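You operate a simulated robot arm through the tools that you are given. There is no shell and no other tool. Be economical: measure what you need, move in short steps, check, and stop when the job is done.

Carry out the task below with a simulated robot arm. There is one attempt and no reset: what you move stays moved.

## Task
Move the steel strip to the 40 mark and clamp it again.
Fine: loosen both star knobs first; tighten both until their rings show green.

Only the result counts: the job must be done as asked and must still hold three seconds after the hand-in. Knocking over, shifting, dropping, spilling or breaking anything else fails it.

## Robot
A 6-joint arm with a two-finger parallel gripper, fixed in place. Base frame: the origin is at the foot of the arm, x ahead of it, y to its left, z up. Units: mm, degrees, N and s.
With the tool pointing down near the work surface it reaches from about 240 to 640 mm from the base axis. Its first joint turns from -66.0 to 66.0 degrees. Payload 2.7 kg.
The tool frame sits at the grasp point between the pads (the TCP): z along the fingers, y along the line on which they close. The tips reach 23 mm beyond it. The gripper opens to 94 mm. The fingers are 38 mm wide and 10 mm thick; the gripper's body (54 by 96 mm) begins 39 mm behind the TCP.
Orientation is that of the tool frame in the base frame, as [roll, pitch, yaw] about the fixed x, y, z axes, in that order (R = Rz(yaw) Ry(pitch) Rx(roll)). With the fingers straight down and closing along the base's y, the tool's x points along the base's -x, its y along +y and its z along -z.

## Interface
- The arm moves only by the tool step_arm. Its argument "steps" is a list of rows, each a list of 7 numbers: the shift along the tool's x, y, z in mm, then the turn, a rotation vector about the tool's x, y, z in degrees, then the finger opening in mm, from 0 to 94. In form: [[x, y, z, ax, ay, az, grip], ...]. A call has 1 to 12 rows; each row shifts and turns the commanded pose from where the row before left it, along the tool's axes as they then stand. Each row takes 0.2 s and may step no farther than 50 mm and 8.6 degrees from the row before; otherwise, or with a gripper value out of range, the whole call is refused. A pose out of reach is approached as far as the arm can. The call stops where the force on the tool passes 50 N (or 10 N more than at its start, if that is more) or the arm is blocked; 0.2 s more then pass. The fingers move at their own pace (about 45 mm/s each) and stop on an object; they squeeze with about 38 N. The grip force told is the motor's: it shows also when the fingers shut on nothing. Time passes only in rows, and 0.2 s behind the last, so rows that do not move let the fingers close. The reply holds the time, the measured pose of the TCP, the force on the tool along the base axes, the opening and the grip force, in the units named above and with some noise, with the torque about the TCP (base axes, N m) and any sound that the robot's microphone picked up, and new pictures: "pictures" is both (left out), scene, wrist or none.
- Cameras (640 x 400 px; columns grow to the right, rows downward): "scene" is fixed at [49.6, -407.5, 1413.9]; the picture's right is [0.92, -0.38, 0.00], its down [-0.19, -0.45, -0.87] and it looks along [0.34, 0.81, -0.49] (base axes); focal length 314 px, centre (320, 200). "wrist" rides on the gripper at [86, 16, -74] in the tool frame; the picture's right is [-0.18, 0.98, 0.00], its down [-0.58, -0.11, -0.81] and it looks along [-0.79, -0.15, 0.59] (tool axes); focal length 243 px, centre (320, 200). There is no depth. A picture from a camera that has moved, and an enlarged one, comes with that camera's place and axes in the base frame and with its lens. The place of the scene camera against the robot may be out by one fixed shift of up to 12 mm in any direction.
- inspect(camera, box): a new picture of the part [left, top, right, bottom] of that camera's present view, enlarged. It takes no simulated time.
- close_job(): hands the job in; it is judged then, once.

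Go step by step. Nothing tells you positions but the pictures and the camera data: compare them with the known pose of the tool, close in by small moves and look again before you grip or let go. The budget is 120 turns and 200 pictures, counting those below and the enlarged ones. Unless the task says otherwise, let go and move clear before handing in, and close with one line.

The tools are called after "Emit:" as a command line: name --pt "numbers of a row" for each row, then --argument value for the rest, lists and objects as JSON in quotes. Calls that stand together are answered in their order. step_arm: Moves the arm, as the interface text tells. Its arguments: {"type":"object","properties":{"steps":{"type":"array","items":{"type":"array","items":{"type":"number"}}},"pictures":{"type":"string","enum":["both","scene","wrist","none"]}},"required":["steps"]} The other tools are called the same way: inspect (camera, box) takes an enlarged picture of a part of a camera's view; close_job () hands the job in.

At the start:

```text
time: 0.0
tool_pos: [324.8, 236.2, 1166.3]
tool_rot: [179.8, 0.1, -179.9]
wrist_force: [-0.3, -0.4, -0.5]
moment: [0.02, -0.01, -0.01]
opening: 94.1
grip_force: 0.0
```

scene: 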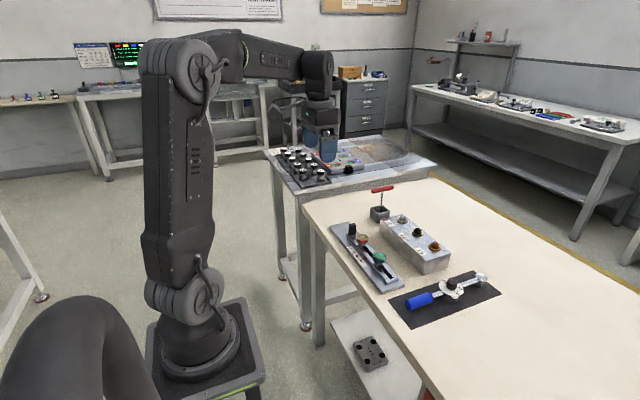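
wrist: 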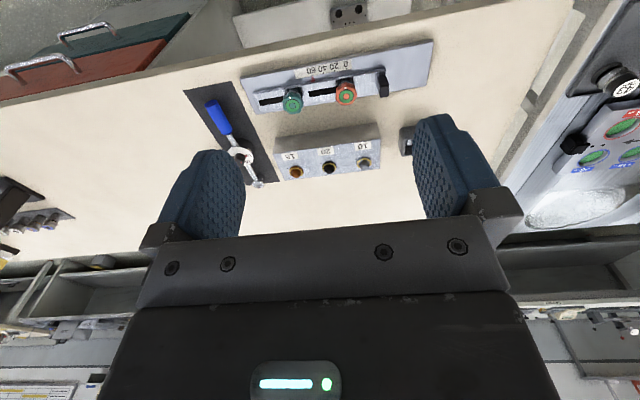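

I see a fixture with two star knobs (red and green) and a 0-20-40-60 scale on the table. I start with closer looks at it.

Emit:
inspect --camera "scene" --box '[300, 170, 520, 330]'

Emit:
inspect --camera "wrist" --box '[180, 30, 460, 205]'

```text
2.50 times, centred on (410, 250) of scene
camera zoom: at [49.6, -407.5, 1413.9], right [0.92, -0.38, 0.0], down [-0.19, -0.45, -0.87], along [0.34, 0.81, -0.49], focal length 784 px, centre (95, 75)
```

zoom: 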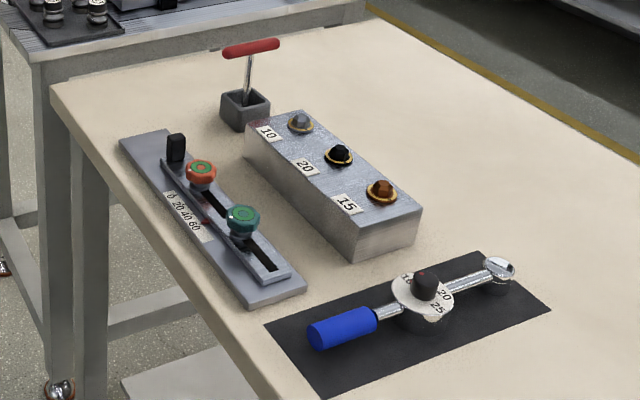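

```text
2.29 times, centred on (320, 118) of wrist
camera zoom: at [237.8, 252.3, 1241.6], right [0.18, 0.98, 0.0], down [0.58, -0.11, 0.81], along [0.79, -0.15, -0.59], focal length 555 px, centre (320, 389)
```

zoom: 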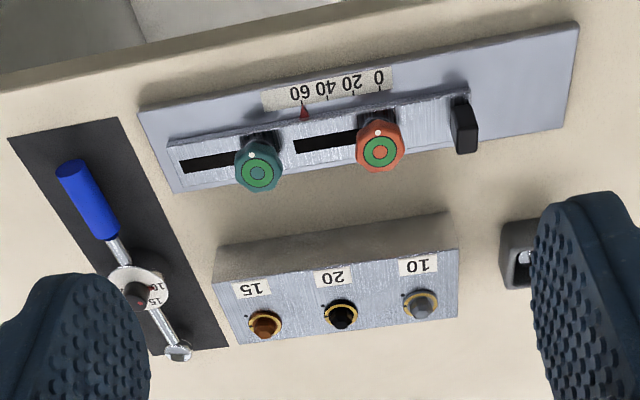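

Triangulated: green knob near (464,162,857), red knob near (467,254,857). I move above the pair for a closer view.

Emit:
step_arm --pt "-22 -5 32 0 0 0 94" --pt "-22 -5 32 0 0 0 94" --pt "-22 -5 32 0 0 0 94" --pt "-22 -5 32 0 0 0 94" --pt "-22 -5 32 0 0 0 94" --pt "0 0 0 0 0 0 94"

Emit:
inspect --camera "wrist" --box '[140, 0, 500, 225]'

```text
time: 1.4
tool_pos: [433.2, 209.3, 1007.5]
tool_rot: [179.8, 0.1, -179.9]
wrist_force: [-0.2, -0.4, 0.3]
moment: [-0.04, 0.02, -0.01]
opening: 94.0
grip_force: 0.1
camera wrist: at [347.6, 226.1, 1080.9], right [0.18, 0.98, 0.0], down [0.58, -0.11, 0.81], along [0.79, -0.15, -0.59], focal length 243 px, centre (320, 200)
```

scene: 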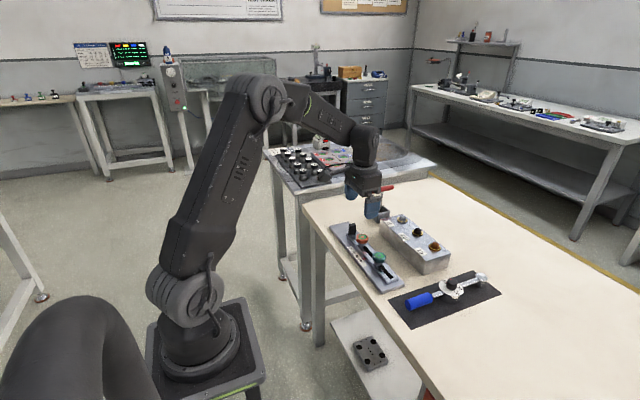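
wrist: 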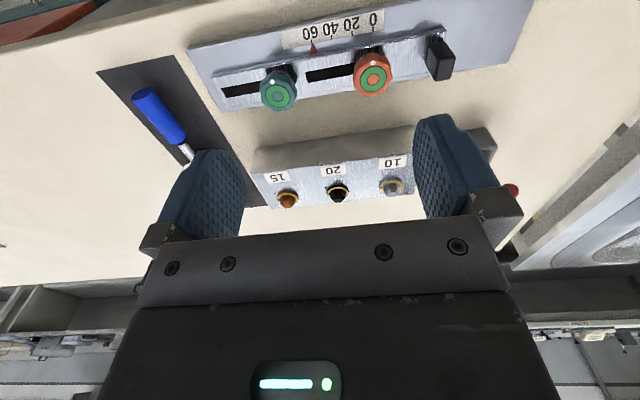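

```text
1.78 times, centred on (320, 112) of wrist
camera zoom: at [347.6, 226.1, 1080.9], right [0.18, 0.98, 0.0], down [0.58, -0.11, 0.81], along [0.79, -0.15, -0.59], focal length 431 px, centre (320, 356)
```

zoom: 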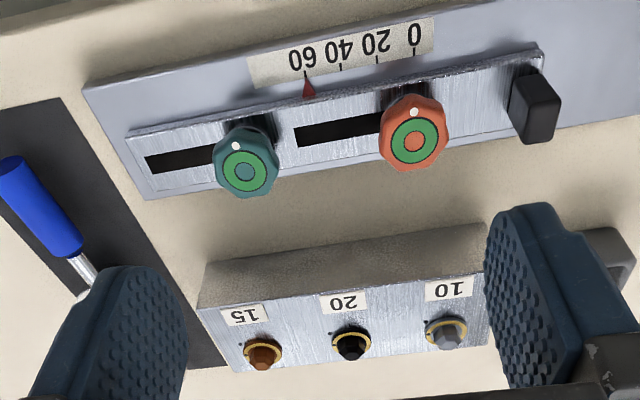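

Scale ticks come out about 58 mm apart for 0 to 60, so it is a millimetre scale. The pointer is at 60, so the strip must go +20 mm in y. I move above the green knob at about (469,161).

Emit:
step_arm --pt "-12 -16 32 0 0 0 70" --pt "-12 -16 32 0 0 0 70" --pt "-12 -16 32 0 0 0 70" --pt "0 0 0 0 0 0 70"

Emit:
inspect --camera "scene" --box '[320, 200, 440, 275]'

```text
time: 2.4
tool_pos: [468.7, 160.8, 911.2]
tool_rot: [180.0, 0.1, -179.8]
wrist_force: [0.4, 0.1, 0.2]
moment: [-0.03, 0.0, 0.02]
opening: 69.8
grip_force: 0.0
camera wrist: at [382.6, 177.9, 983.9], right [0.18, 0.98, 0.0], down [0.58, -0.11, 0.81], along [0.79, -0.15, -0.59], focal length 243 px, centre (320, 200)
```

scene: 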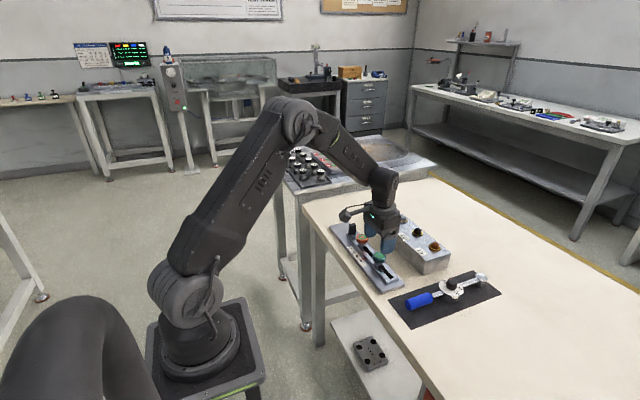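
wrist: 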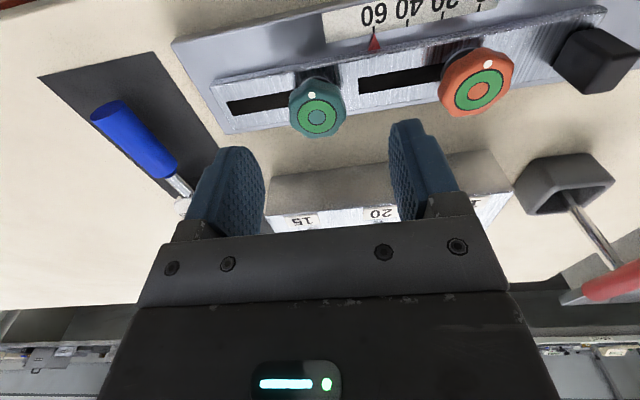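

```text
5.33 times, centred on (380, 238) of scene
camera zoom: at [49.6, -407.5, 1413.9], right [0.92, -0.39, 0.0], down [-0.19, -0.45, -0.87], along [0.34, 0.81, -0.49], focal length 1673 px, centre (0, 0)
```

zoom: 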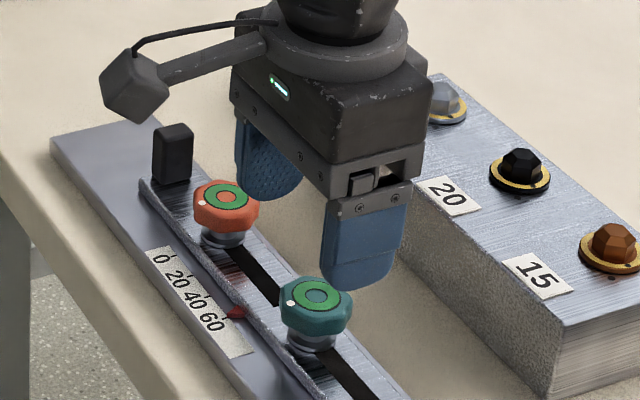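

The knob is directly below at about (471.5,159). I lower so the tips are just around the knob head, then look.

Emit:
step_arm --pt "-2.5 -1.5 20 0 0 0 70" --pt "0 0 26 0 0 0 70" --pt "0 0 0 0 0 0 70"

Emit:
inspect --camera "scene" --box '[320, 200, 440, 275]'

```text
time: 3.2
tool_pos: [472.6, 164.2, 867.1]
tool_rot: [179.9, 0.1, 180.0]
wrist_force: [-0.7, 0.5, 0.4]
moment: [-0.01, 0.01, 0.04]
opening: 70.1
grip_force: 0.0
camera wrist: at [387.2, 179.1, 940.3], right [0.18, 0.98, 0.0], down [0.58, -0.11, 0.81], along [0.79, -0.15, -0.59], focal length 243 px, centre (320, 200)
```

scene: 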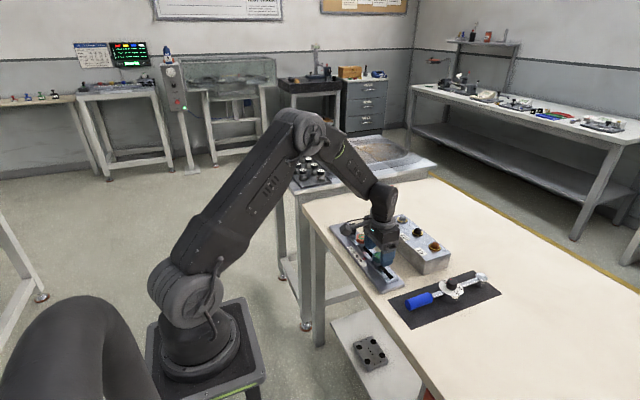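
wrist: 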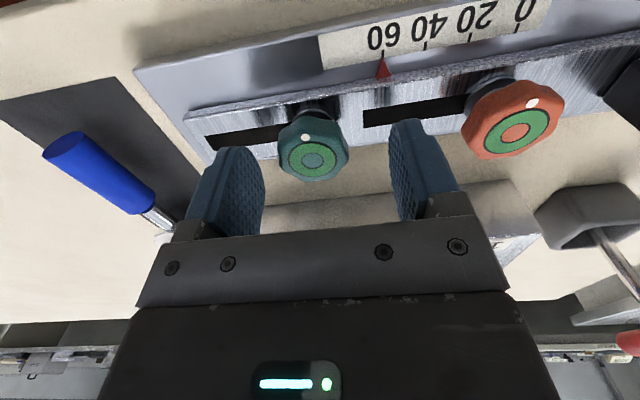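

```text
5.33 times, centred on (380, 238) of scene
camera zoom: at [49.6, -407.5, 1413.9], right [0.92, -0.38, 0.0], down [-0.19, -0.45, -0.87], along [0.34, 0.81, -0.49], focal length 1673 px, centre (0, 0)
```

zoom: 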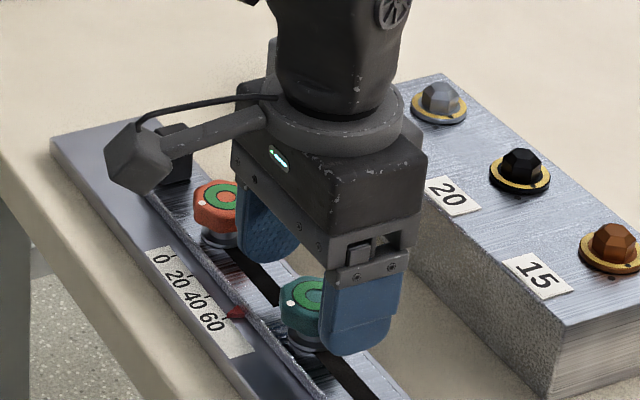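

Emit:
step_arm --pt "0 0 0 0 0 0 70" --pictures "none"

Emit:
inspect --camera "wrist" --box '[220, 80, 420, 205]'

```text
time: 3.6
tool_pos: [473.0, 162.6, 866.2]
tool_rot: [179.9, 0.0, 180.0]
wrist_force: [0.4, -0.7, -0.4]
moment: [-0.02, 0.0, -0.02]
opening: 70.4
grip_force: 0.1
```

```text
3.20 times, centred on (320, 142) of wrist
camera zoom: at [387.0, 179.1, 940.4], right [0.18, 0.98, 0.0], down [0.58, -0.11, 0.81], along [0.79, -0.15, -0.59], focal length 776 px, centre (320, 384)
```

zoom: 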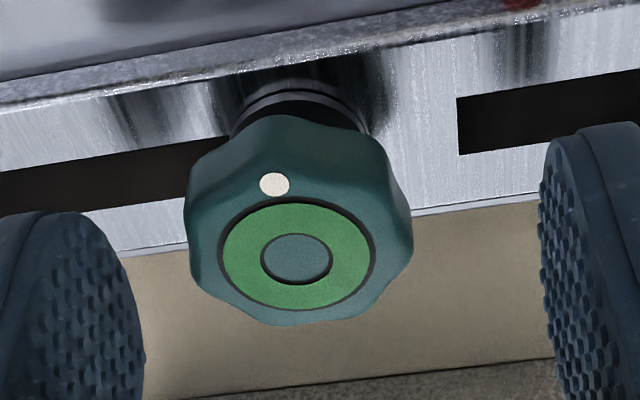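

Knob centre is at about (471,159.5), and the TCP is about 3 mm too far in +y. I correct that, lower a little, close gently and check the forces.

Emit:
step_arm --pt "1.5 -3.3 8 0 0 0 60" --pt "0 0 0 0 0 0 50" --pictures "none"

Emit:
inspect --camera "wrist" --box '[220, 80, 420, 205]'

Emit:
inspect --camera "scene" --box '[340, 220, 420, 270]'

```text
time: 4.2
tool_pos: [470.8, 160.1, 858.2]
tool_rot: [179.9, 0.0, 180.0]
wrist_force: [0.6, 1.0, 0.0]
moment: [0.0, 0.04, -0.03]
opening: 50.0
grip_force: 0.0
```

```text
3.20 times, centred on (320, 142) of wrist
camera zoom: at [385.1, 175.7, 931.9], right [0.18, 0.98, 0.0], down [0.58, -0.11, 0.81], along [0.79, -0.15, -0.59], focal length 776 px, centre (320, 384)
```

zoom: 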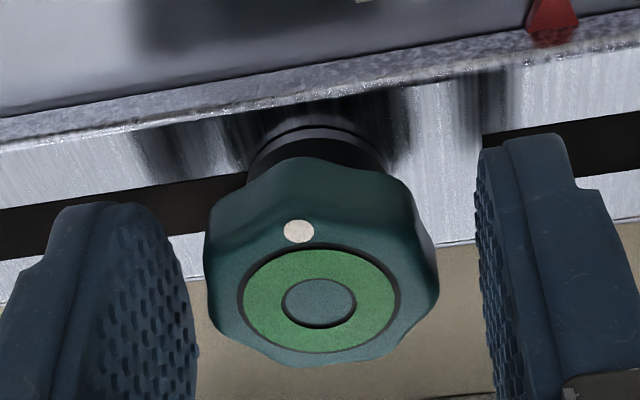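

```text
8.00 times, centred on (380, 245) of scene
camera zoom: at [49.6, -407.5, 1413.9], right [0.92, -0.38, 0.0], down [-0.19, -0.45, -0.87], along [0.34, 0.81, -0.49], focal length 2510 px, centre (-160, -160)
```

zoom: 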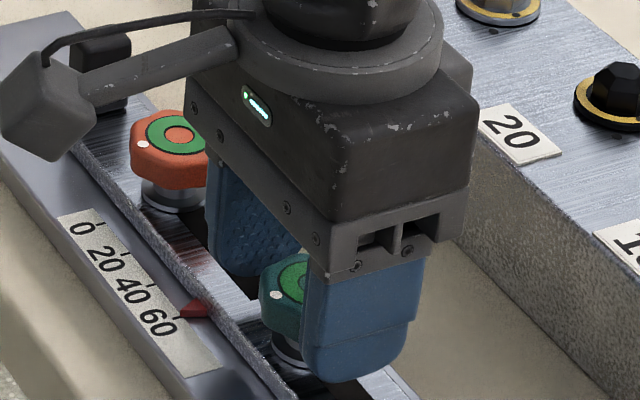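

Well-centred. I close on the knob and try a small loosening turn (counter-clockwise from above, tool −z).

Emit:
step_arm --pt "0 0 0 0 0 0 25" --pt "0 0 0 0 0 0 25" --pt "0 0 0 0 0 0 25" --pictures "none"

Emit:
step_arm --pt "0 0 0 0 0 -8 20" --pt "0 0 0 0 0 -8 20" --pt "0 0 0 0 0 -8 20" --pt "0 0 0 0 0 -8 20" --pictures "wrist"

```text
time: 5.0
tool_pos: [472.1, 159.5, 858.1]
tool_rot: [-179.9, 0.1, 179.9]
wrist_force: [0.2, -8.3, 1.3]
moment: [-0.15, -0.01, -0.04]
opening: 37.0
grip_force: 44.9
```

```text
time: 6.0
tool_pos: [472.9, 157.3, 858.2]
tool_rot: [-179.9, 0.1, -147.9]
wrist_force: [0.5, -29.0, 11.7]
moment: [-0.63, 0.28, -0.17]
opening: 36.9
grip_force: 44.8
camera wrist: at [390.2, 124.9, 931.9], right [-0.37, 0.93, 0.0], down [0.55, 0.22, 0.81], along [0.75, 0.3, -0.59], focal length 243 px, centre (320, 200)
```

wrist: 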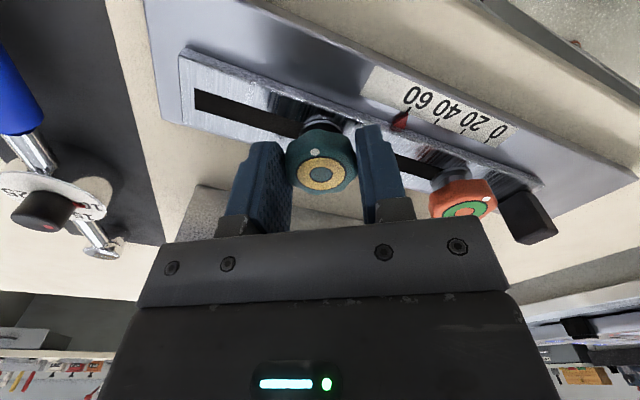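

The ring turned from green to yellow, so this is the loosening direction, but a side force has built up. I open, let it relax and look.

Emit:
step_arm --pt "0 0 0 0 0 0 50" --pt "0 0 0 0 0 0 50" --pictures "none"

Emit:
inspect --camera "wrist" --box '[220, 80, 420, 205]'

Emit:
inspect --camera "scene" --box '[340, 220, 420, 270]'

```text
time: 6.6
tool_pos: [471.6, 160.7, 857.7]
tool_rot: [179.9, 0.1, -147.9]
wrist_force: [-0.2, -0.3, 0.3]
moment: [0.02, -0.01, 0.0]
opening: 49.9
grip_force: 0.2
```

```text
3.20 times, centred on (320, 142) of wrist
camera zoom: at [389.5, 127.8, 931.0], right [-0.37, 0.93, 0.0], down [0.55, 0.21, 0.81], along [0.75, 0.3, -0.59], focal length 776 px, centre (320, 384)
```

zoom: 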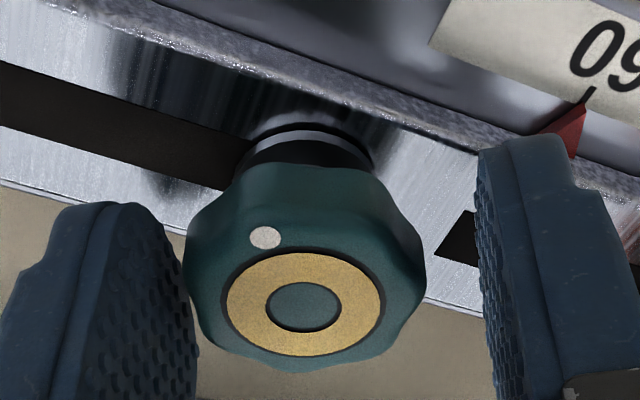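

```text
8.00 times, centred on (380, 245) of scene
camera zoom: at [49.6, -407.5, 1413.9], right [0.92, -0.38, 0.0], down [-0.19, -0.45, -0.87], along [0.34, 0.81, -0.49], focal length 2510 px, centre (-160, -160)
```

zoom: 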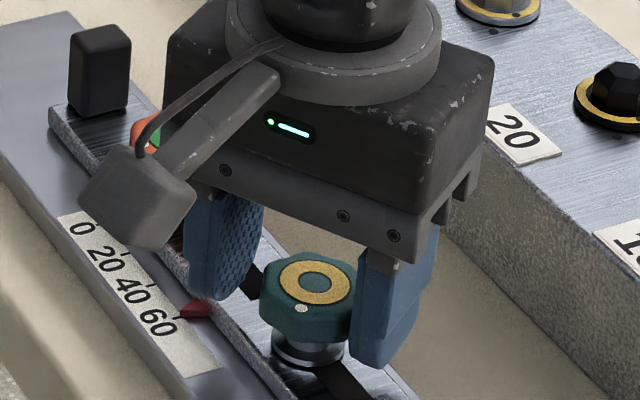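

The two views show the true axis near (476,159). I recentre, go 3 mm lower and loosen further.

Emit:
step_arm --pt "-3.6 -3.0 3 0 0 0 50" --pt "0 0 0 0 0 0 34" --pt "0 0 0 0 0 0 20" --pt "0 0 0 0 0 0 20" --pictures "none"

Emit:
step_arm --pt "0 0 0 0 0 -8 20" --pt "0 0 0 0 0 -8 20" --pt "0 0 0 0 0 -8 20" --pt "0 0 0 0 0 -8 20" --pt "0 0 0 0 0 -8 20" --pictures "wrist"

```text
time: 7.6
tool_pos: [475.3, 159.4, 853.4]
tool_rot: [-180.0, 0.0, -148.0]
wrist_force: [-4.0, 6.7, 0.2]
moment: [0.0, 0.21, 0.02]
opening: 36.8
grip_force: 45.3
```

```text
time: 8.8
tool_pos: [475.1, 158.8, 855.6]
tool_rot: [-179.9, 0.1, -107.8]
wrist_force: [-24.5, 12.8, 23.9]
moment: [-0.26, 0.62, -0.1]
opening: 36.7
grip_force: 44.8
camera wrist: at [433.6, 82.1, 929.4], right [-0.88, 0.48, 0.0], down [0.28, 0.52, 0.81], along [0.38, 0.71, -0.59], focal length 243 px, centre (320, 200)
```

wrist: 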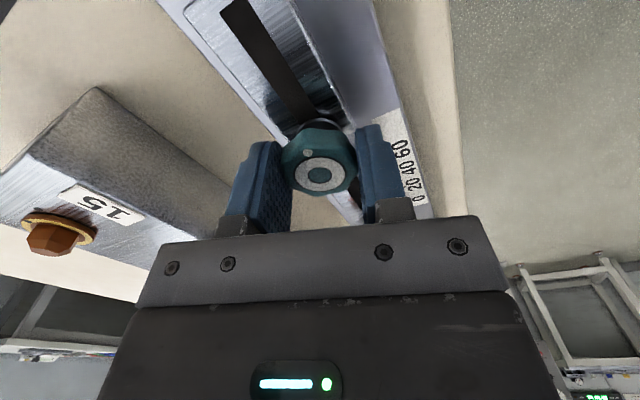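

The ring is white now, so the knob is loose. I release, rise and look at the result.

Emit:
step_arm --pt "0 0 0 0 0 0 50" --pt "0 0 0 0 0 0 50" --pt "0 0 0 0 0 0 50" --pictures "none"

Emit:
inspect --camera "wrist" --box '[220, 80, 420, 205]'

Emit:
inspect --camera "scene" --box '[340, 220, 420, 270]'

```text
time: 9.6
tool_pos: [476.1, 158.6, 853.5]
tool_rot: [-180.0, 0.1, -107.9]
wrist_force: [0.5, -0.5, -0.1]
moment: [0.02, 0.01, -0.02]
opening: 50.0
grip_force: 0.1
```

```text
3.20 times, centred on (320, 142) of wrist
camera zoom: at [434.3, 81.2, 928.0], right [-0.88, 0.48, 0.0], down [0.28, 0.52, 0.81], along [0.39, 0.71, -0.59], focal length 776 px, centre (320, 384)
```

zoom: 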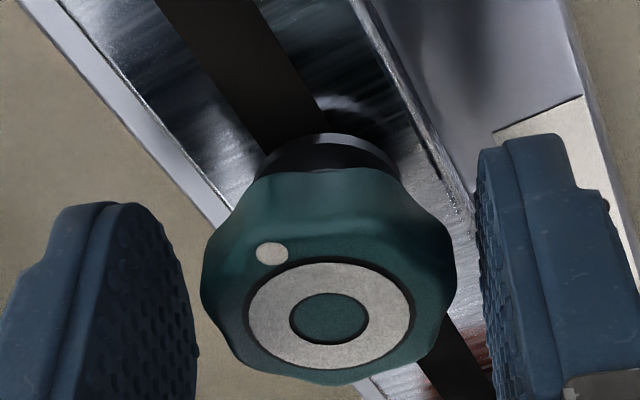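

```text
8.00 times, centred on (380, 245) of scene
camera zoom: at [49.6, -407.5, 1413.9], right [0.92, -0.38, 0.0], down [-0.19, -0.45, -0.87], along [0.34, 0.81, -0.49], focal length 2510 px, centre (-160, -160)
```

zoom: 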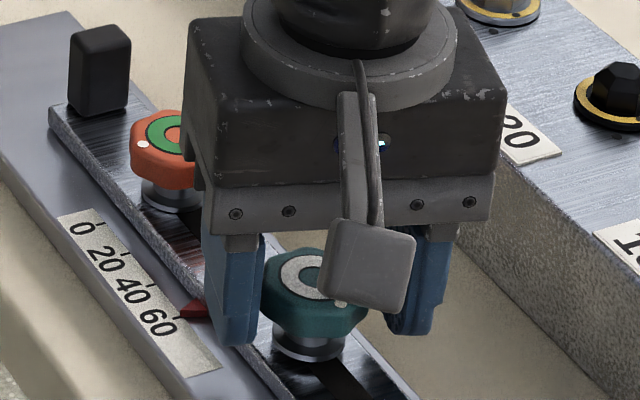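

Axis confirmed at about (475.3,159.4), top z≈851. I rise, turn the tool back and go above the red knob.

Emit:
step_arm --pt "0 0 -40 0 0 0 60" --pt "0 0 0 0 0 8 60" --pt "0 0 0 0 0 8 60" --pt "0 0 0 0 0 8 60" --pt "0 0 0 0 0 8 60" --pt "0 0 0 0 0 8 60" --pt "0 0 0 0 0 8 60" --pt "0 0 0 0 0 8 60" --pt "0 0 0 0 0 8 60" --pt "0 0 0 0 0 8 60" --pt "0 47 0 0 0 0 60" --pt "1 47 0 0 0 0 60" --pictures "none"

Emit:
step_arm --pt "0 0 0 0 0 0 60" --pictures "wrist"

Emit:
inspect --camera "wrist" --box '[220, 60, 420, 185]'

```text
time: 12.2
tool_pos: [473.0, 252.8, 894.3]
tool_rot: [179.9, 0.0, -180.0]
wrist_force: [0.5, 0.6, -0.9]
moment: [0.01, 0.01, -0.01]
opening: 60.2
grip_force: 0.1
```

```text
time: 12.6
tool_pos: [473.0, 252.9, 895.5]
tool_rot: [179.8, 0.0, -180.0]
wrist_force: [0.5, -0.2, 0.1]
moment: [0.0, 0.02, 0.02]
opening: 60.2
grip_force: 0.1
camera wrist: at [386.1, 268.9, 968.6], right [0.18, 0.98, 0.0], down [0.58, -0.11, 0.81], along [0.79, -0.15, -0.59], focal length 243 px, centre (320, 200)
```

wrist: 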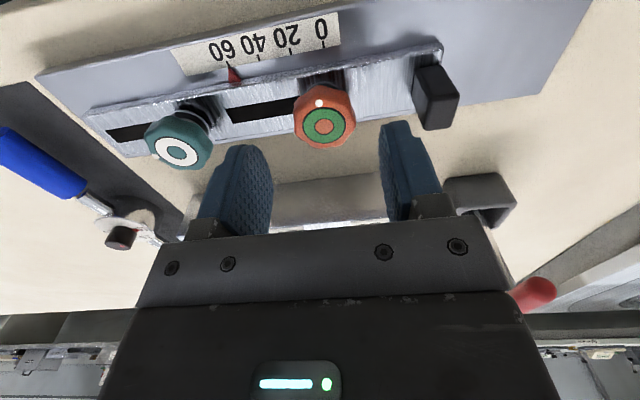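

```text
3.20 times, centred on (320, 122) of wrist
camera zoom: at [386.1, 268.9, 968.6], right [0.18, 0.98, 0.0], down [0.58, -0.11, 0.81], along [0.79, -0.15, -0.59], focal length 776 px, centre (320, 448)
```

zoom: 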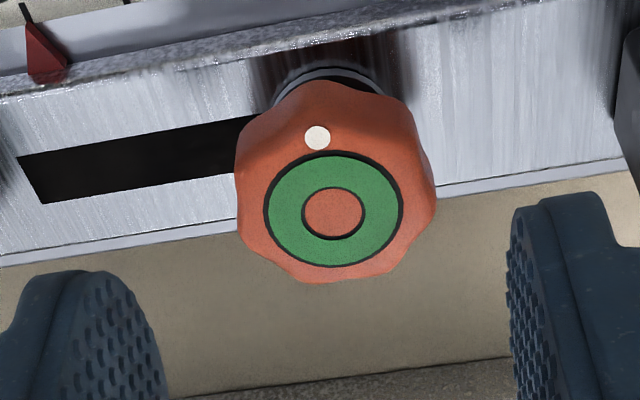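

Red knob is at about (475,255). I centre on it, descend and close.

Emit:
step_arm --pt "-2 2.3 0 0 0 0 52" --pt "0 0 20 0 0 0 52" --pt "0 0 20.5 0 0 0 52" --pt "0 0 0 0 0 0 52" --pictures "none"

Emit:
inspect --camera "wrist" --box '[220, 80, 420, 205]'

```text
time: 13.6
tool_pos: [476.3, 255.4, 854.6]
tool_rot: [179.9, 0.1, -180.0]
wrist_force: [-0.3, 0.7, -1.1]
moment: [-0.03, -0.02, 0.04]
opening: 51.8
grip_force: 0.2
```

```text
3.20 times, centred on (320, 142) of wrist
camera zoom: at [390.5, 271.4, 928.5], right [0.18, 0.98, 0.0], down [0.58, -0.11, 0.81], along [0.79, -0.15, -0.59], focal length 776 px, centre (320, 384)
```

zoom: 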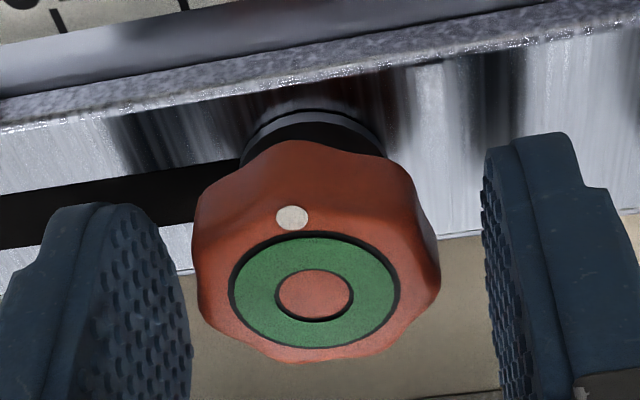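

Emit:
step_arm --pt "1 -0.5 0 0 0 0 40" --pt "0 0 0 0 0 0 20" --pt "0 0 0 0 0 0 20" --pt "0 0 -0.3 0 0 -8 20" --pt "0 0 -0.3 0 0 -8 20" --pt "0 0 -0.3 0 0 -8 20" --pt "0 0 -0.3 0 0 -8 20" --pt "0 0 -0.3 0 0 -8 20" --pictures "wrist"

```text
time: 15.4
tool_pos: [475.4, 255.3, 855.3]
tool_rot: [179.8, 0.1, -139.9]
wrist_force: [-0.4, 12.4, -11.4]
moment: [0.1, -0.3, 0.01]
opening: 37.3
grip_force: 45.1
camera wrist: at [399.1, 211.7, 929.0], right [-0.49, 0.87, 0.0], down [0.51, 0.29, 0.81], along [0.7, 0.4, -0.59], focal length 243 px, centre (320, 200)
```

wrist: 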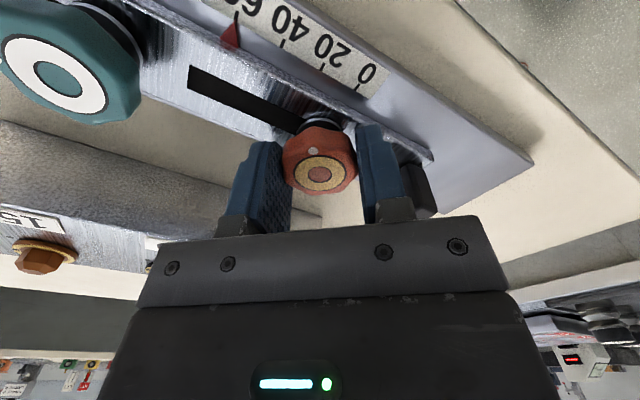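

Yellow; I continue.

Emit:
step_arm --pt "0 0 0.3 0 0 -8 20" --pt "0 0 0.3 0 0 -8 20" --pt "0 0 0 0 0 -8 20" --pt "0 0 0 0 0 -8 20" --pictures "wrist"

```text
time: 16.4
tool_pos: [474.8, 255.9, 856.1]
tool_rot: [179.9, 0.2, -107.7]
wrist_force: [-10.0, 16.9, 4.5]
moment: [-0.19, 0.49, 0.01]
opening: 37.0
grip_force: 45.1
camera wrist: at [433.4, 177.8, 929.7], right [-0.88, 0.48, 0.0], down [0.28, 0.52, 0.81], along [0.38, 0.71, -0.59], focal length 243 px, centre (320, 200)
```

wrist: 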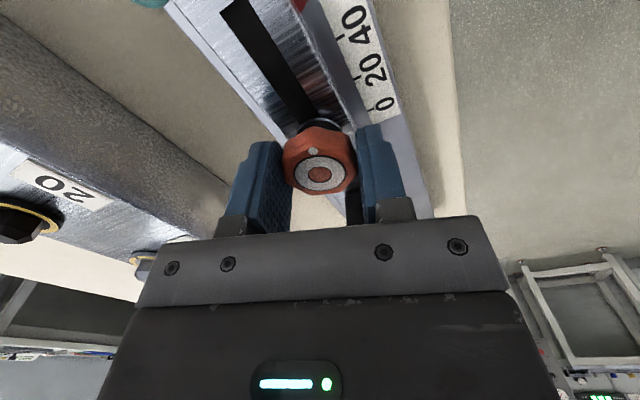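

Red is white too. I release, rise, turn back and move toward the black post.

Emit:
step_arm --pt "0 0 0 0 0 0 55" --pt "0 0 0 0 0 0 55" --pt "0 0 -45 0 0 0 70" --pt "0 0 0 0 0 8 70" --pt "0 0 0 0 0 8 70" --pt "0 0 0 0 0 8 70" --pt "0 0 0 0 0 8 70" --pt "0 0 0 0 0 8 70" --pt "0 0 0 0 0 8 70" --pt "0 0 0 0 0 8 70" --pt "0 0 0 0 0 8 70" --pt "0 0 0 0 0 8 70" --pictures "none"

Emit:
step_arm --pt "0 30 0 0 0 0 70" --pt "0 25 0 0 0 0 70" --pt "0 0 0 0 0 0 70"

Emit:
inspect --camera "wrist" --box '[140, 20, 460, 220]'

Emit:
inspect --camera "scene" --box '[325, 210, 405, 260]'

```text
time: 19.0
tool_pos: [475.5, 254.7, 900.5]
tool_rot: [179.9, -0.1, 179.9]
wrist_force: [0.6, 0.1, -0.3]
moment: [0.0, -0.01, -0.02]
opening: 70.0
grip_force: 0.0
```

```text
time: 19.8
tool_pos: [475.4, 309.2, 898.9]
tool_rot: [180.0, 0.0, 180.0]
wrist_force: [0.3, 0.9, 0.2]
moment: [0.0, 0.02, 0.02]
opening: 69.9
grip_force: 0.0
camera wrist: at [389.9, 325.9, 972.6], right [0.18, 0.98, 0.0], down [0.58, -0.11, 0.81], along [0.79, -0.15, -0.59], focal length 243 px, centre (320, 200)
```

scene: 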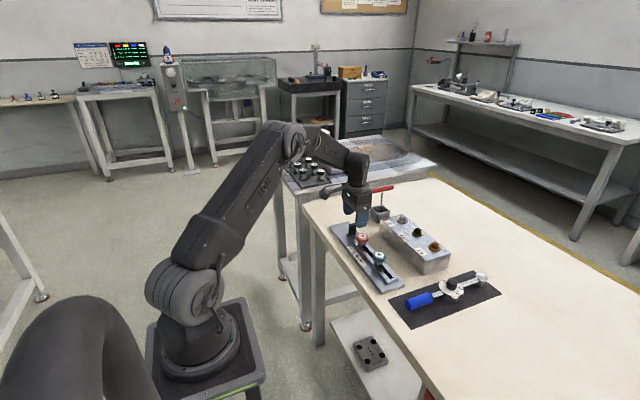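
wrist: 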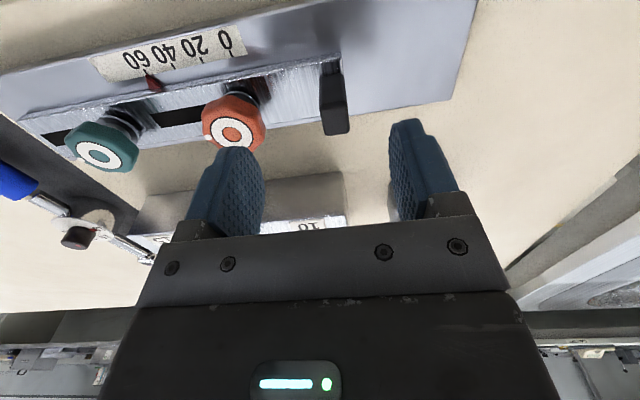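

```text
2.00 times, centred on (300, 120) of wrist
camera zoom: at [389.9, 325.9, 972.6], right [0.18, 0.98, 0.0], down [0.58, -0.11, 0.81], along [0.79, -0.15, -0.59], focal length 485 px, centre (360, 360)
```

zoom: 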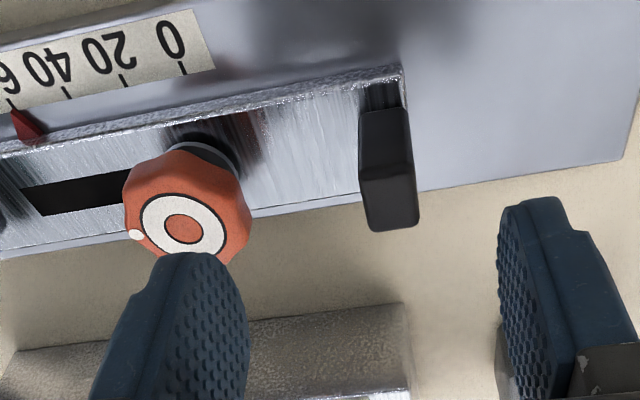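

```text
8.00 times, centred on (365, 235) of scene
camera zoom: at [49.6, -407.5, 1413.9], right [0.92, -0.38, 0.0], down [-0.19, -0.45, -0.87], along [0.34, 0.81, -0.49], focal length 2510 px, centre (-40, -80)
```

zoom: 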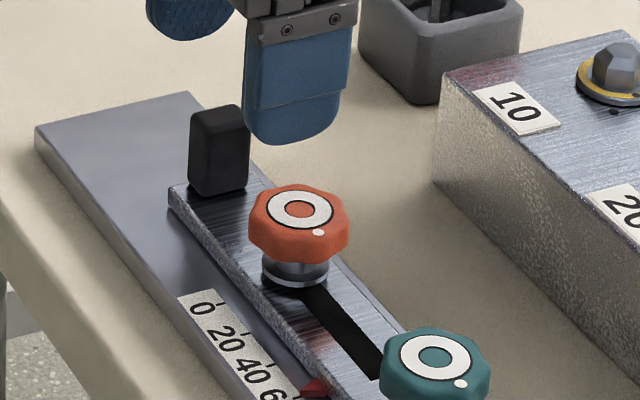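

The post is at about (476,319), top ~852, standing on the strip. I centre on it and descend.

Emit:
step_arm --pt "0 9.5 0 0 0 0 48" --pt "0 0 25 0 0 0 48" --pt "0 0 22 0 0 0 48" --pt "0 0 0 0 0 0 48" --pictures "none"

Emit:
inspect --camera "wrist" --box '[160, 50, 480, 250]'

Emit:
inspect --camera "scene" --box '[325, 210, 405, 260]'

```text
time: 20.8
tool_pos: [476.6, 320.3, 851.1]
tool_rot: [179.9, 0.1, 180.0]
wrist_force: [0.3, -0.7, 1.1]
moment: [0.01, -0.01, -0.04]
opening: 47.9
grip_force: 0.0
```

```text
2.00 times, centred on (320, 150) of wrist
camera zoom: at [389.6, 335.5, 925.7], right [0.18, 0.98, 0.0], down [0.58, -0.11, 0.81], along [0.79, -0.15, -0.59], focal length 485 px, centre (320, 300)
```

zoom: 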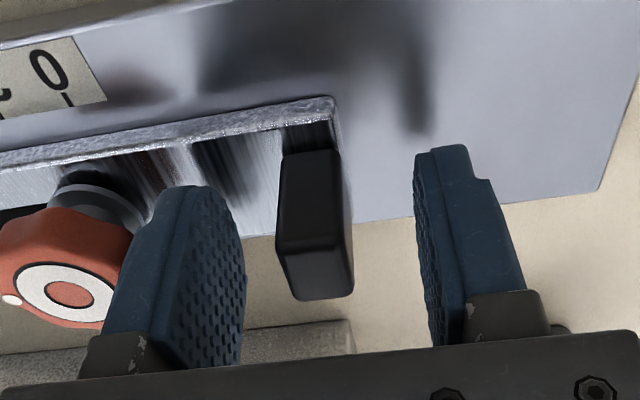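

```text
8.00 times, centred on (365, 235) of scene
camera zoom: at [49.6, -407.5, 1413.9], right [0.92, -0.38, 0.0], down [-0.19, -0.45, -0.87], along [0.34, 0.81, -0.49], focal length 2510 px, centre (-40, -80)
```

zoom: 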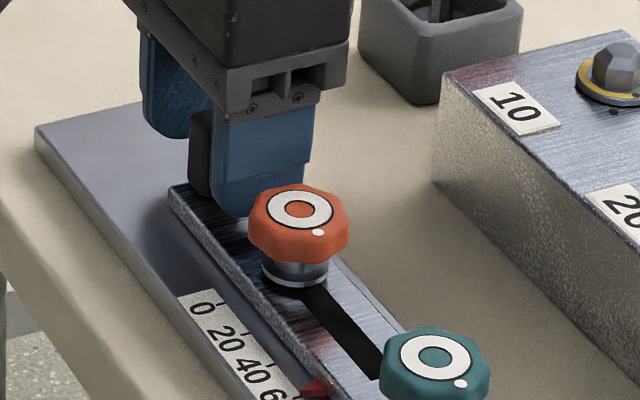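

Aligned. I close on the post and slide +10 mm in y first.

Emit:
step_arm --pt "0 0 0 0 0 0 25" --pt "0 0 0 0 0 0 5" --pt "0 0 0 0 0 0 5" --pt "0 5 0 0 0 0 5" --pt "0 5 0 0 0 0 5" --pt "0 0 0 0 0 0 5" --pictures "none"

Emit:
inspect --camera "wrist" --box '[40, 20, 360, 220]'

Emit:
inspect --camera "scene" --box '[335, 230, 383, 260]'

```text
time: 22.2
tool_pos: [475.8, 327.9, 853.0]
tool_rot: [-180.0, 0.1, 180.0]
wrist_force: [6.4, -1.4, -15.4]
moment: [-0.01, -1.38, -0.09]
opening: 16.0
grip_force: 45.2
```

```text
2.00 times, centred on (200, 120) of wrist
camera zoom: at [389.6, 344.8, 925.8], right [0.18, 0.98, 0.0], down [0.58, -0.11, 0.81], along [0.79, -0.15, -0.59], focal length 485 px, centre (560, 360)
```

zoom: 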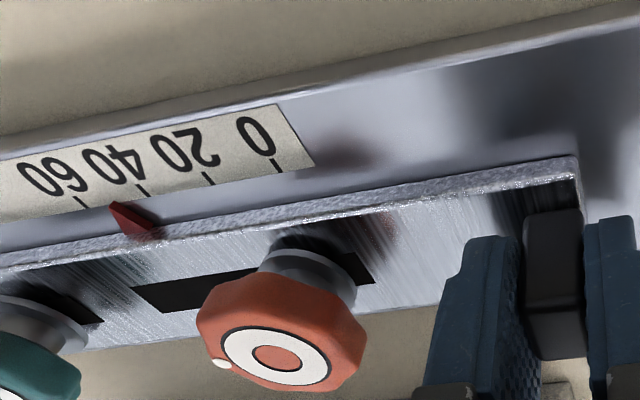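

```text
13.33 times, centred on (359, 245) of scene
camera zoom: at [49.9, -407.4, 1413.9], right [0.92, -0.38, 0.0], down [-0.19, -0.45, -0.87], along [0.34, 0.81, -0.49], focal length 4183 px, centre (-200, -400)
```

zoom: 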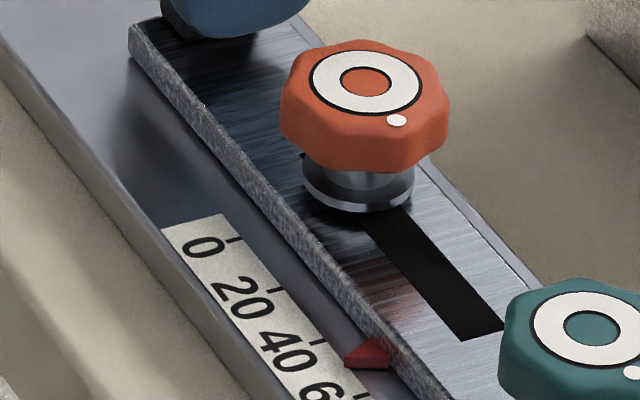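

It slides freely. Pointer is near 51, so I continue by 9 mm and measure closely.

Emit:
step_arm --pt "0 5 0 0 0 0 5" --pt "0 4 0.5 0 0 0 5" --pt "0 0 0 0 0 0 5" --pictures "none"

Emit:
inspect --camera "wrist" --box '[20, 80, 180, 180]'

Emit:
inspect --camera "scene" --box '[343, 242, 375, 262]'

```text
time: 23.0
tool_pos: [476.3, 337.7, 851.1]
tool_rot: [-179.9, 0.1, -180.0]
wrist_force: [14.1, -1.0, -18.8]
moment: [-0.21, 0.59, -0.02]
opening: 15.6
grip_force: 45.2
```

```text
4.00 times, centred on (100, 130) of wrist
camera zoom: at [389.7, 353.7, 925.9], right [0.18, 0.98, 0.0], down [0.58, -0.11, 0.81], along [0.79, -0.15, -0.59], focal length 970 px, centre (1200, 480)
```

zoom: 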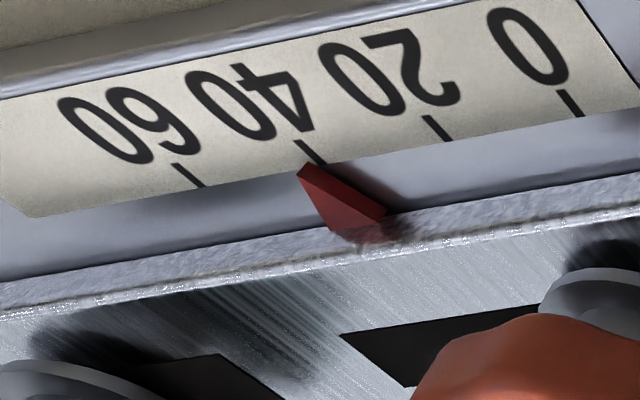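

```text
16.00 times, centred on (359, 252) of scene
camera zoom: at [50.2, -407.3, 1413.9], right [0.92, -0.38, 0.0], down [-0.19, -0.45, -0.87], along [0.34, 0.81, -0.49], focal length 5019 px, centre (-304, -632)
```

zoom: 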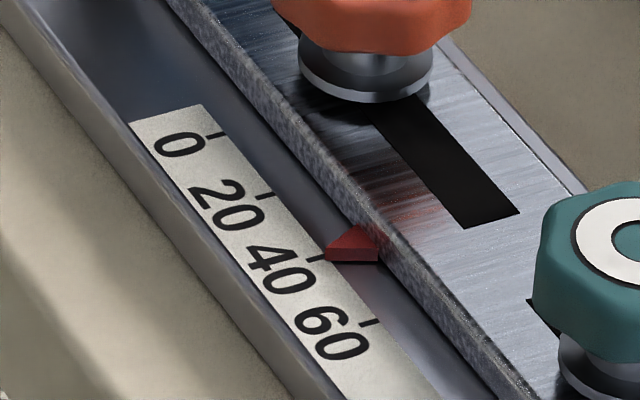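

Emit:
inspect --camera "scene" --box '[354, 248, 370, 258]'

Emit:
inspect --camera "wrist" --box '[80, 105, 128, 135]'

```text
16.00 times, centred on (362, 253) of scene
camera zoom: at [50.2, -407.3, 1413.9], right [0.92, -0.38, 0.0], down [-0.19, -0.45, -0.87], along [0.34, 0.81, -0.49], focal length 5019 px, centre (-352, -648)
```

zoom: 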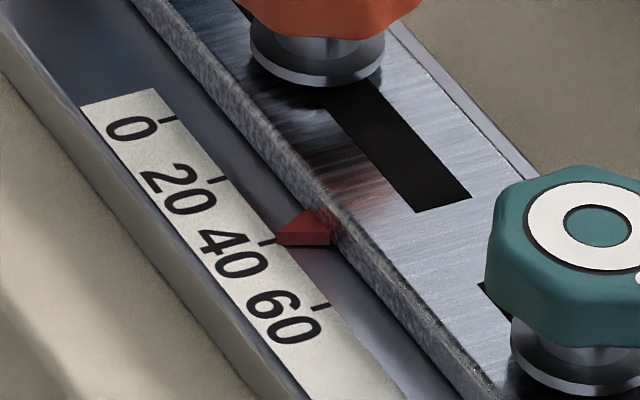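

```text
13.33 times, centred on (104, 120) of wrist
camera zoom: at [389.7, 353.7, 925.9], right [0.18, 0.98, 0.0], down [0.58, -0.11, 0.81], along [0.79, -0.15, -0.59], focal length 3235 px, centre (3200, 1267)
```

zoom: 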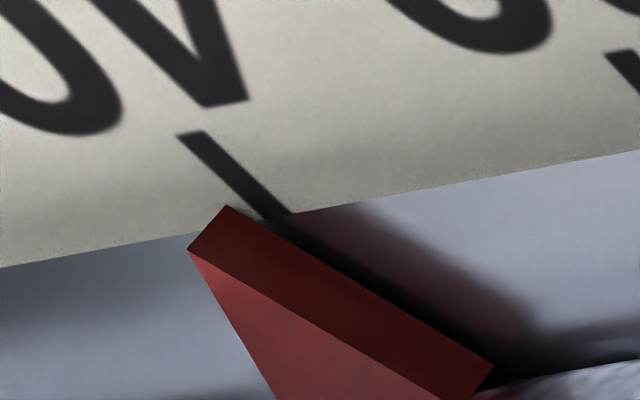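

Combining both views, the pointer lies on the base plate and is about 1.6 mm short of 40. I nudge +1.6 mm.

Emit:
step_arm --pt "0 1.6 0 0 0 0 5" --pt "0 0 0 0 0 0 5" --pictures "none"

Emit:
inspect --camera "wrist" --box '[80, 105, 128, 135]'

Emit:
inspect --camera "scene" --box '[350, 246, 366, 256]'

```text
time: 23.6
tool_pos: [475.4, 338.7, 851.5]
tool_rot: [179.9, 0.0, 180.0]
wrist_force: [10.5, -0.5, -18.6]
moment: [-0.2, 0.56, -0.11]
opening: 15.8
grip_force: 45.0
```

```text
13.33 times, centred on (104, 120) of wrist
camera zoom: at [389.7, 355.5, 925.9], right [0.18, 0.98, 0.0], down [0.58, -0.11, 0.81], along [0.79, -0.15, -0.59], focal length 3235 px, centre (3200, 1267)
```

zoom: 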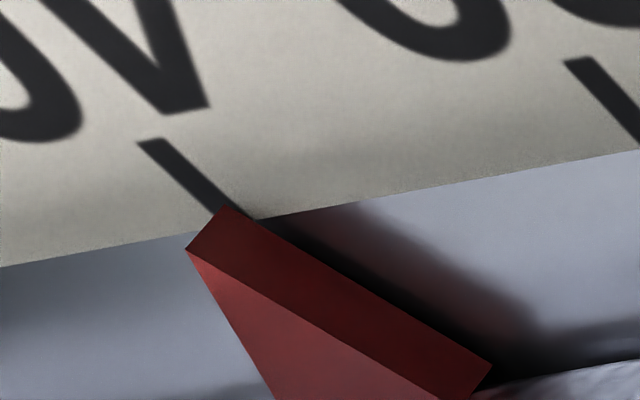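

```text
16.00 times, centred on (358, 251) of scene
camera zoom: at [50.1, -407.3, 1413.9], right [0.92, -0.38, 0.0], down [-0.19, -0.45, -0.87], along [0.34, 0.81, -0.49], focal length 5019 px, centre (-288, -616)
```

zoom: 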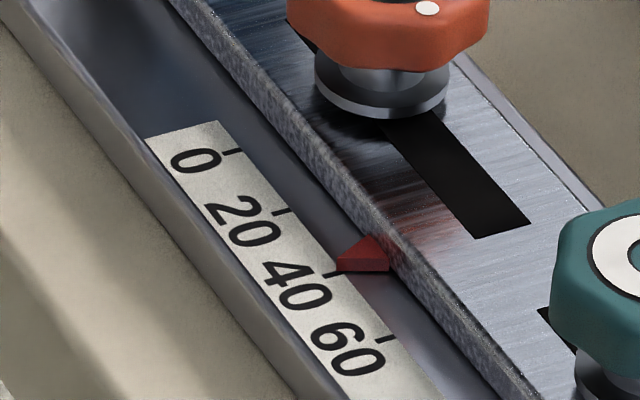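

Pointer tip lines up with the 40 tick in both views. I release the post, rise and recheck.

Emit:
step_arm --pt "0 0 0 0 0 0 30" --pt "0 0 0 0 0 0 48" --pt "0 0 -25 0 0 0 48" --pt "0 0 -25 0 0 0 48" --pt "0 0 0 0 0 0 48" --pictures "wrist"

Emit:
inspect --camera "scene" --box '[350, 246, 366, 256]'

```text
time: 24.8
tool_pos: [476.4, 339.7, 903.9]
tool_rot: [179.9, 0.0, 180.0]
wrist_force: [-0.1, 0.1, 0.3]
moment: [-0.05, 0.0, 0.0]
opening: 48.1
grip_force: 0.1
camera wrist: at [390.1, 355.7, 977.7], right [0.18, 0.98, 0.0], down [0.58, -0.11, 0.81], along [0.79, -0.15, -0.59], focal length 243 px, centre (320, 200)
```

wrist: 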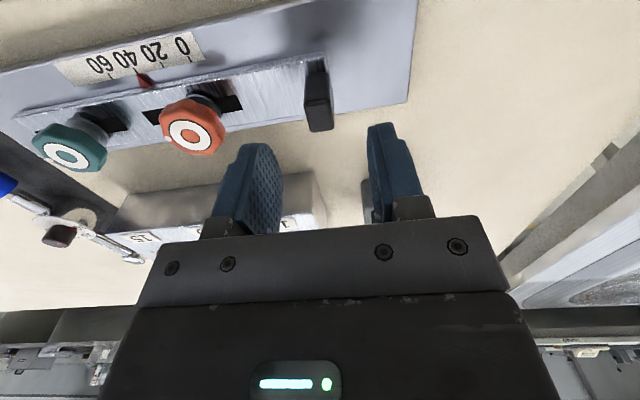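

```text
16.00 times, centred on (358, 251) of scene
camera zoom: at [49.6, -407.5, 1413.9], right [0.92, -0.38, 0.0], down [-0.19, -0.45, -0.87], along [0.34, 0.81, -0.49], focal length 5019 px, centre (-288, -616)
```

zoom: 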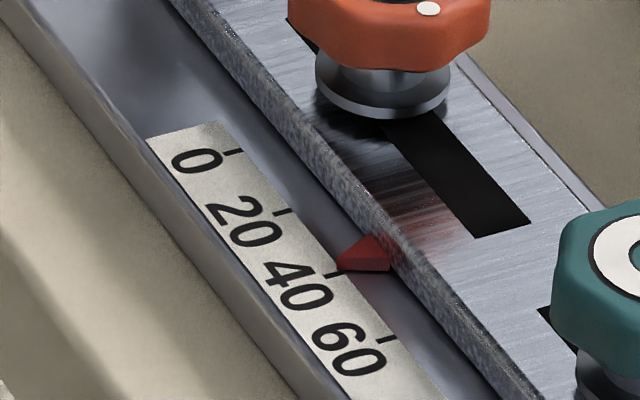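

Still at 40. I go above the red knob with the tool turned −72°, so I can tighten clockwise.

Emit:
step_arm --pt "0 -42 0 0 0 0 55" --pt "1 -42.4 0 0 0 0 55" --pt "0 0 0 0 0 -8 55" --pt "0 0 0 0 0 -8 55" --pt "0 0 0 0 0 -8 55" --pt "0 0 0 0 0 -8 55" --pt "0 0 0 0 0 -8 55" --pt "0 0 0 0 0 -8 55" --pt "0 0 0 0 0 -8 55" --pt "0 0 0 0 0 -8 55" --pt "0 0 0 0 0 -8 55" --pt "0 0 0 0 0 0 55" --pictures "wrist"

Emit:
inspect --camera "wrist" --box '[220, 20, 420, 145]'

```text
time: 27.4
tool_pos: [475.3, 254.3, 902.2]
tool_rot: [-179.9, 0.1, -107.8]
wrist_force: [0.0, 0.1, -0.7]
moment: [-0.04, 0.0, 0.0]
opening: 55.0
grip_force: 0.0
camera wrist: at [433.8, 176.8, 976.4], right [-0.88, 0.48, 0.0], down [0.28, 0.52, 0.81], along [0.38, 0.71, -0.59], focal length 243 px, centre (320, 200)
```

wrist: 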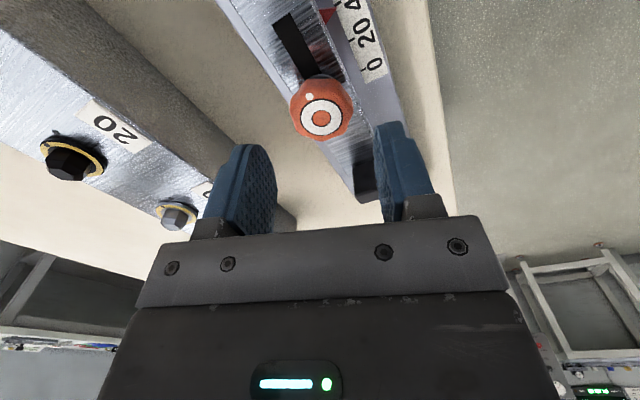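

```text
3.20 times, centred on (320, 82) of wrist
camera zoom: at [433.8, 176.8, 976.4], right [-0.88, 0.48, 0.0], down [0.28, 0.52, 0.81], along [0.38, 0.71, -0.59], focal length 776 px, centre (320, 576)
```

zoom: 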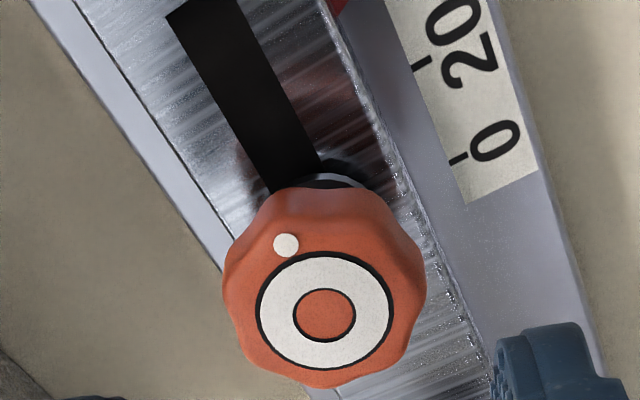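

Emit:
inspect --camera "wrist" --box '[310, 0, 374, 40]'

Emit:
step_arm --pt "0 0 24 0 0 0 52" --pt "0 0 23.5 0 0 0 50" --pt "0 0 0 0 0 0 36" --pt "0 0 0 0 0 0 20" --pt "0 0 0 0 0 0 20" --pictures "none"

```text
10.00 times, centred on (342, 20) of wrist
camera zoom: at [433.8, 176.8, 976.4], right [-0.88, 0.48, 0.0], down [0.28, 0.52, 0.81], along [0.38, 0.71, -0.59], focal length 2426 px, centre (100, 2000)
```

zoom: 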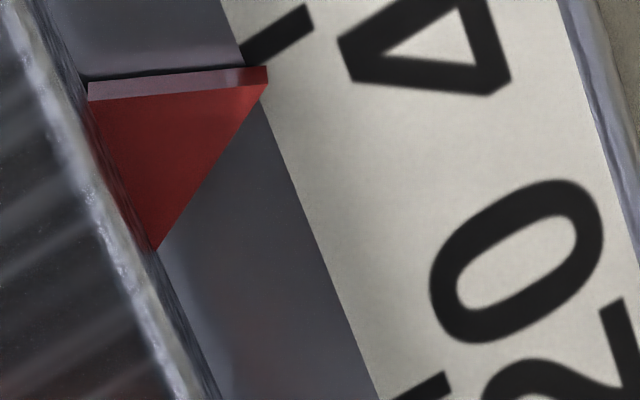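

```text
time: 28.6
tool_pos: [476.2, 255.3, 854.8]
tool_rot: [-179.9, 0.2, -108.0]
wrist_force: [9.0, -2.4, -4.7]
moment: [0.0, -0.1, -0.01]
opening: 36.7
grip_force: 44.6
```

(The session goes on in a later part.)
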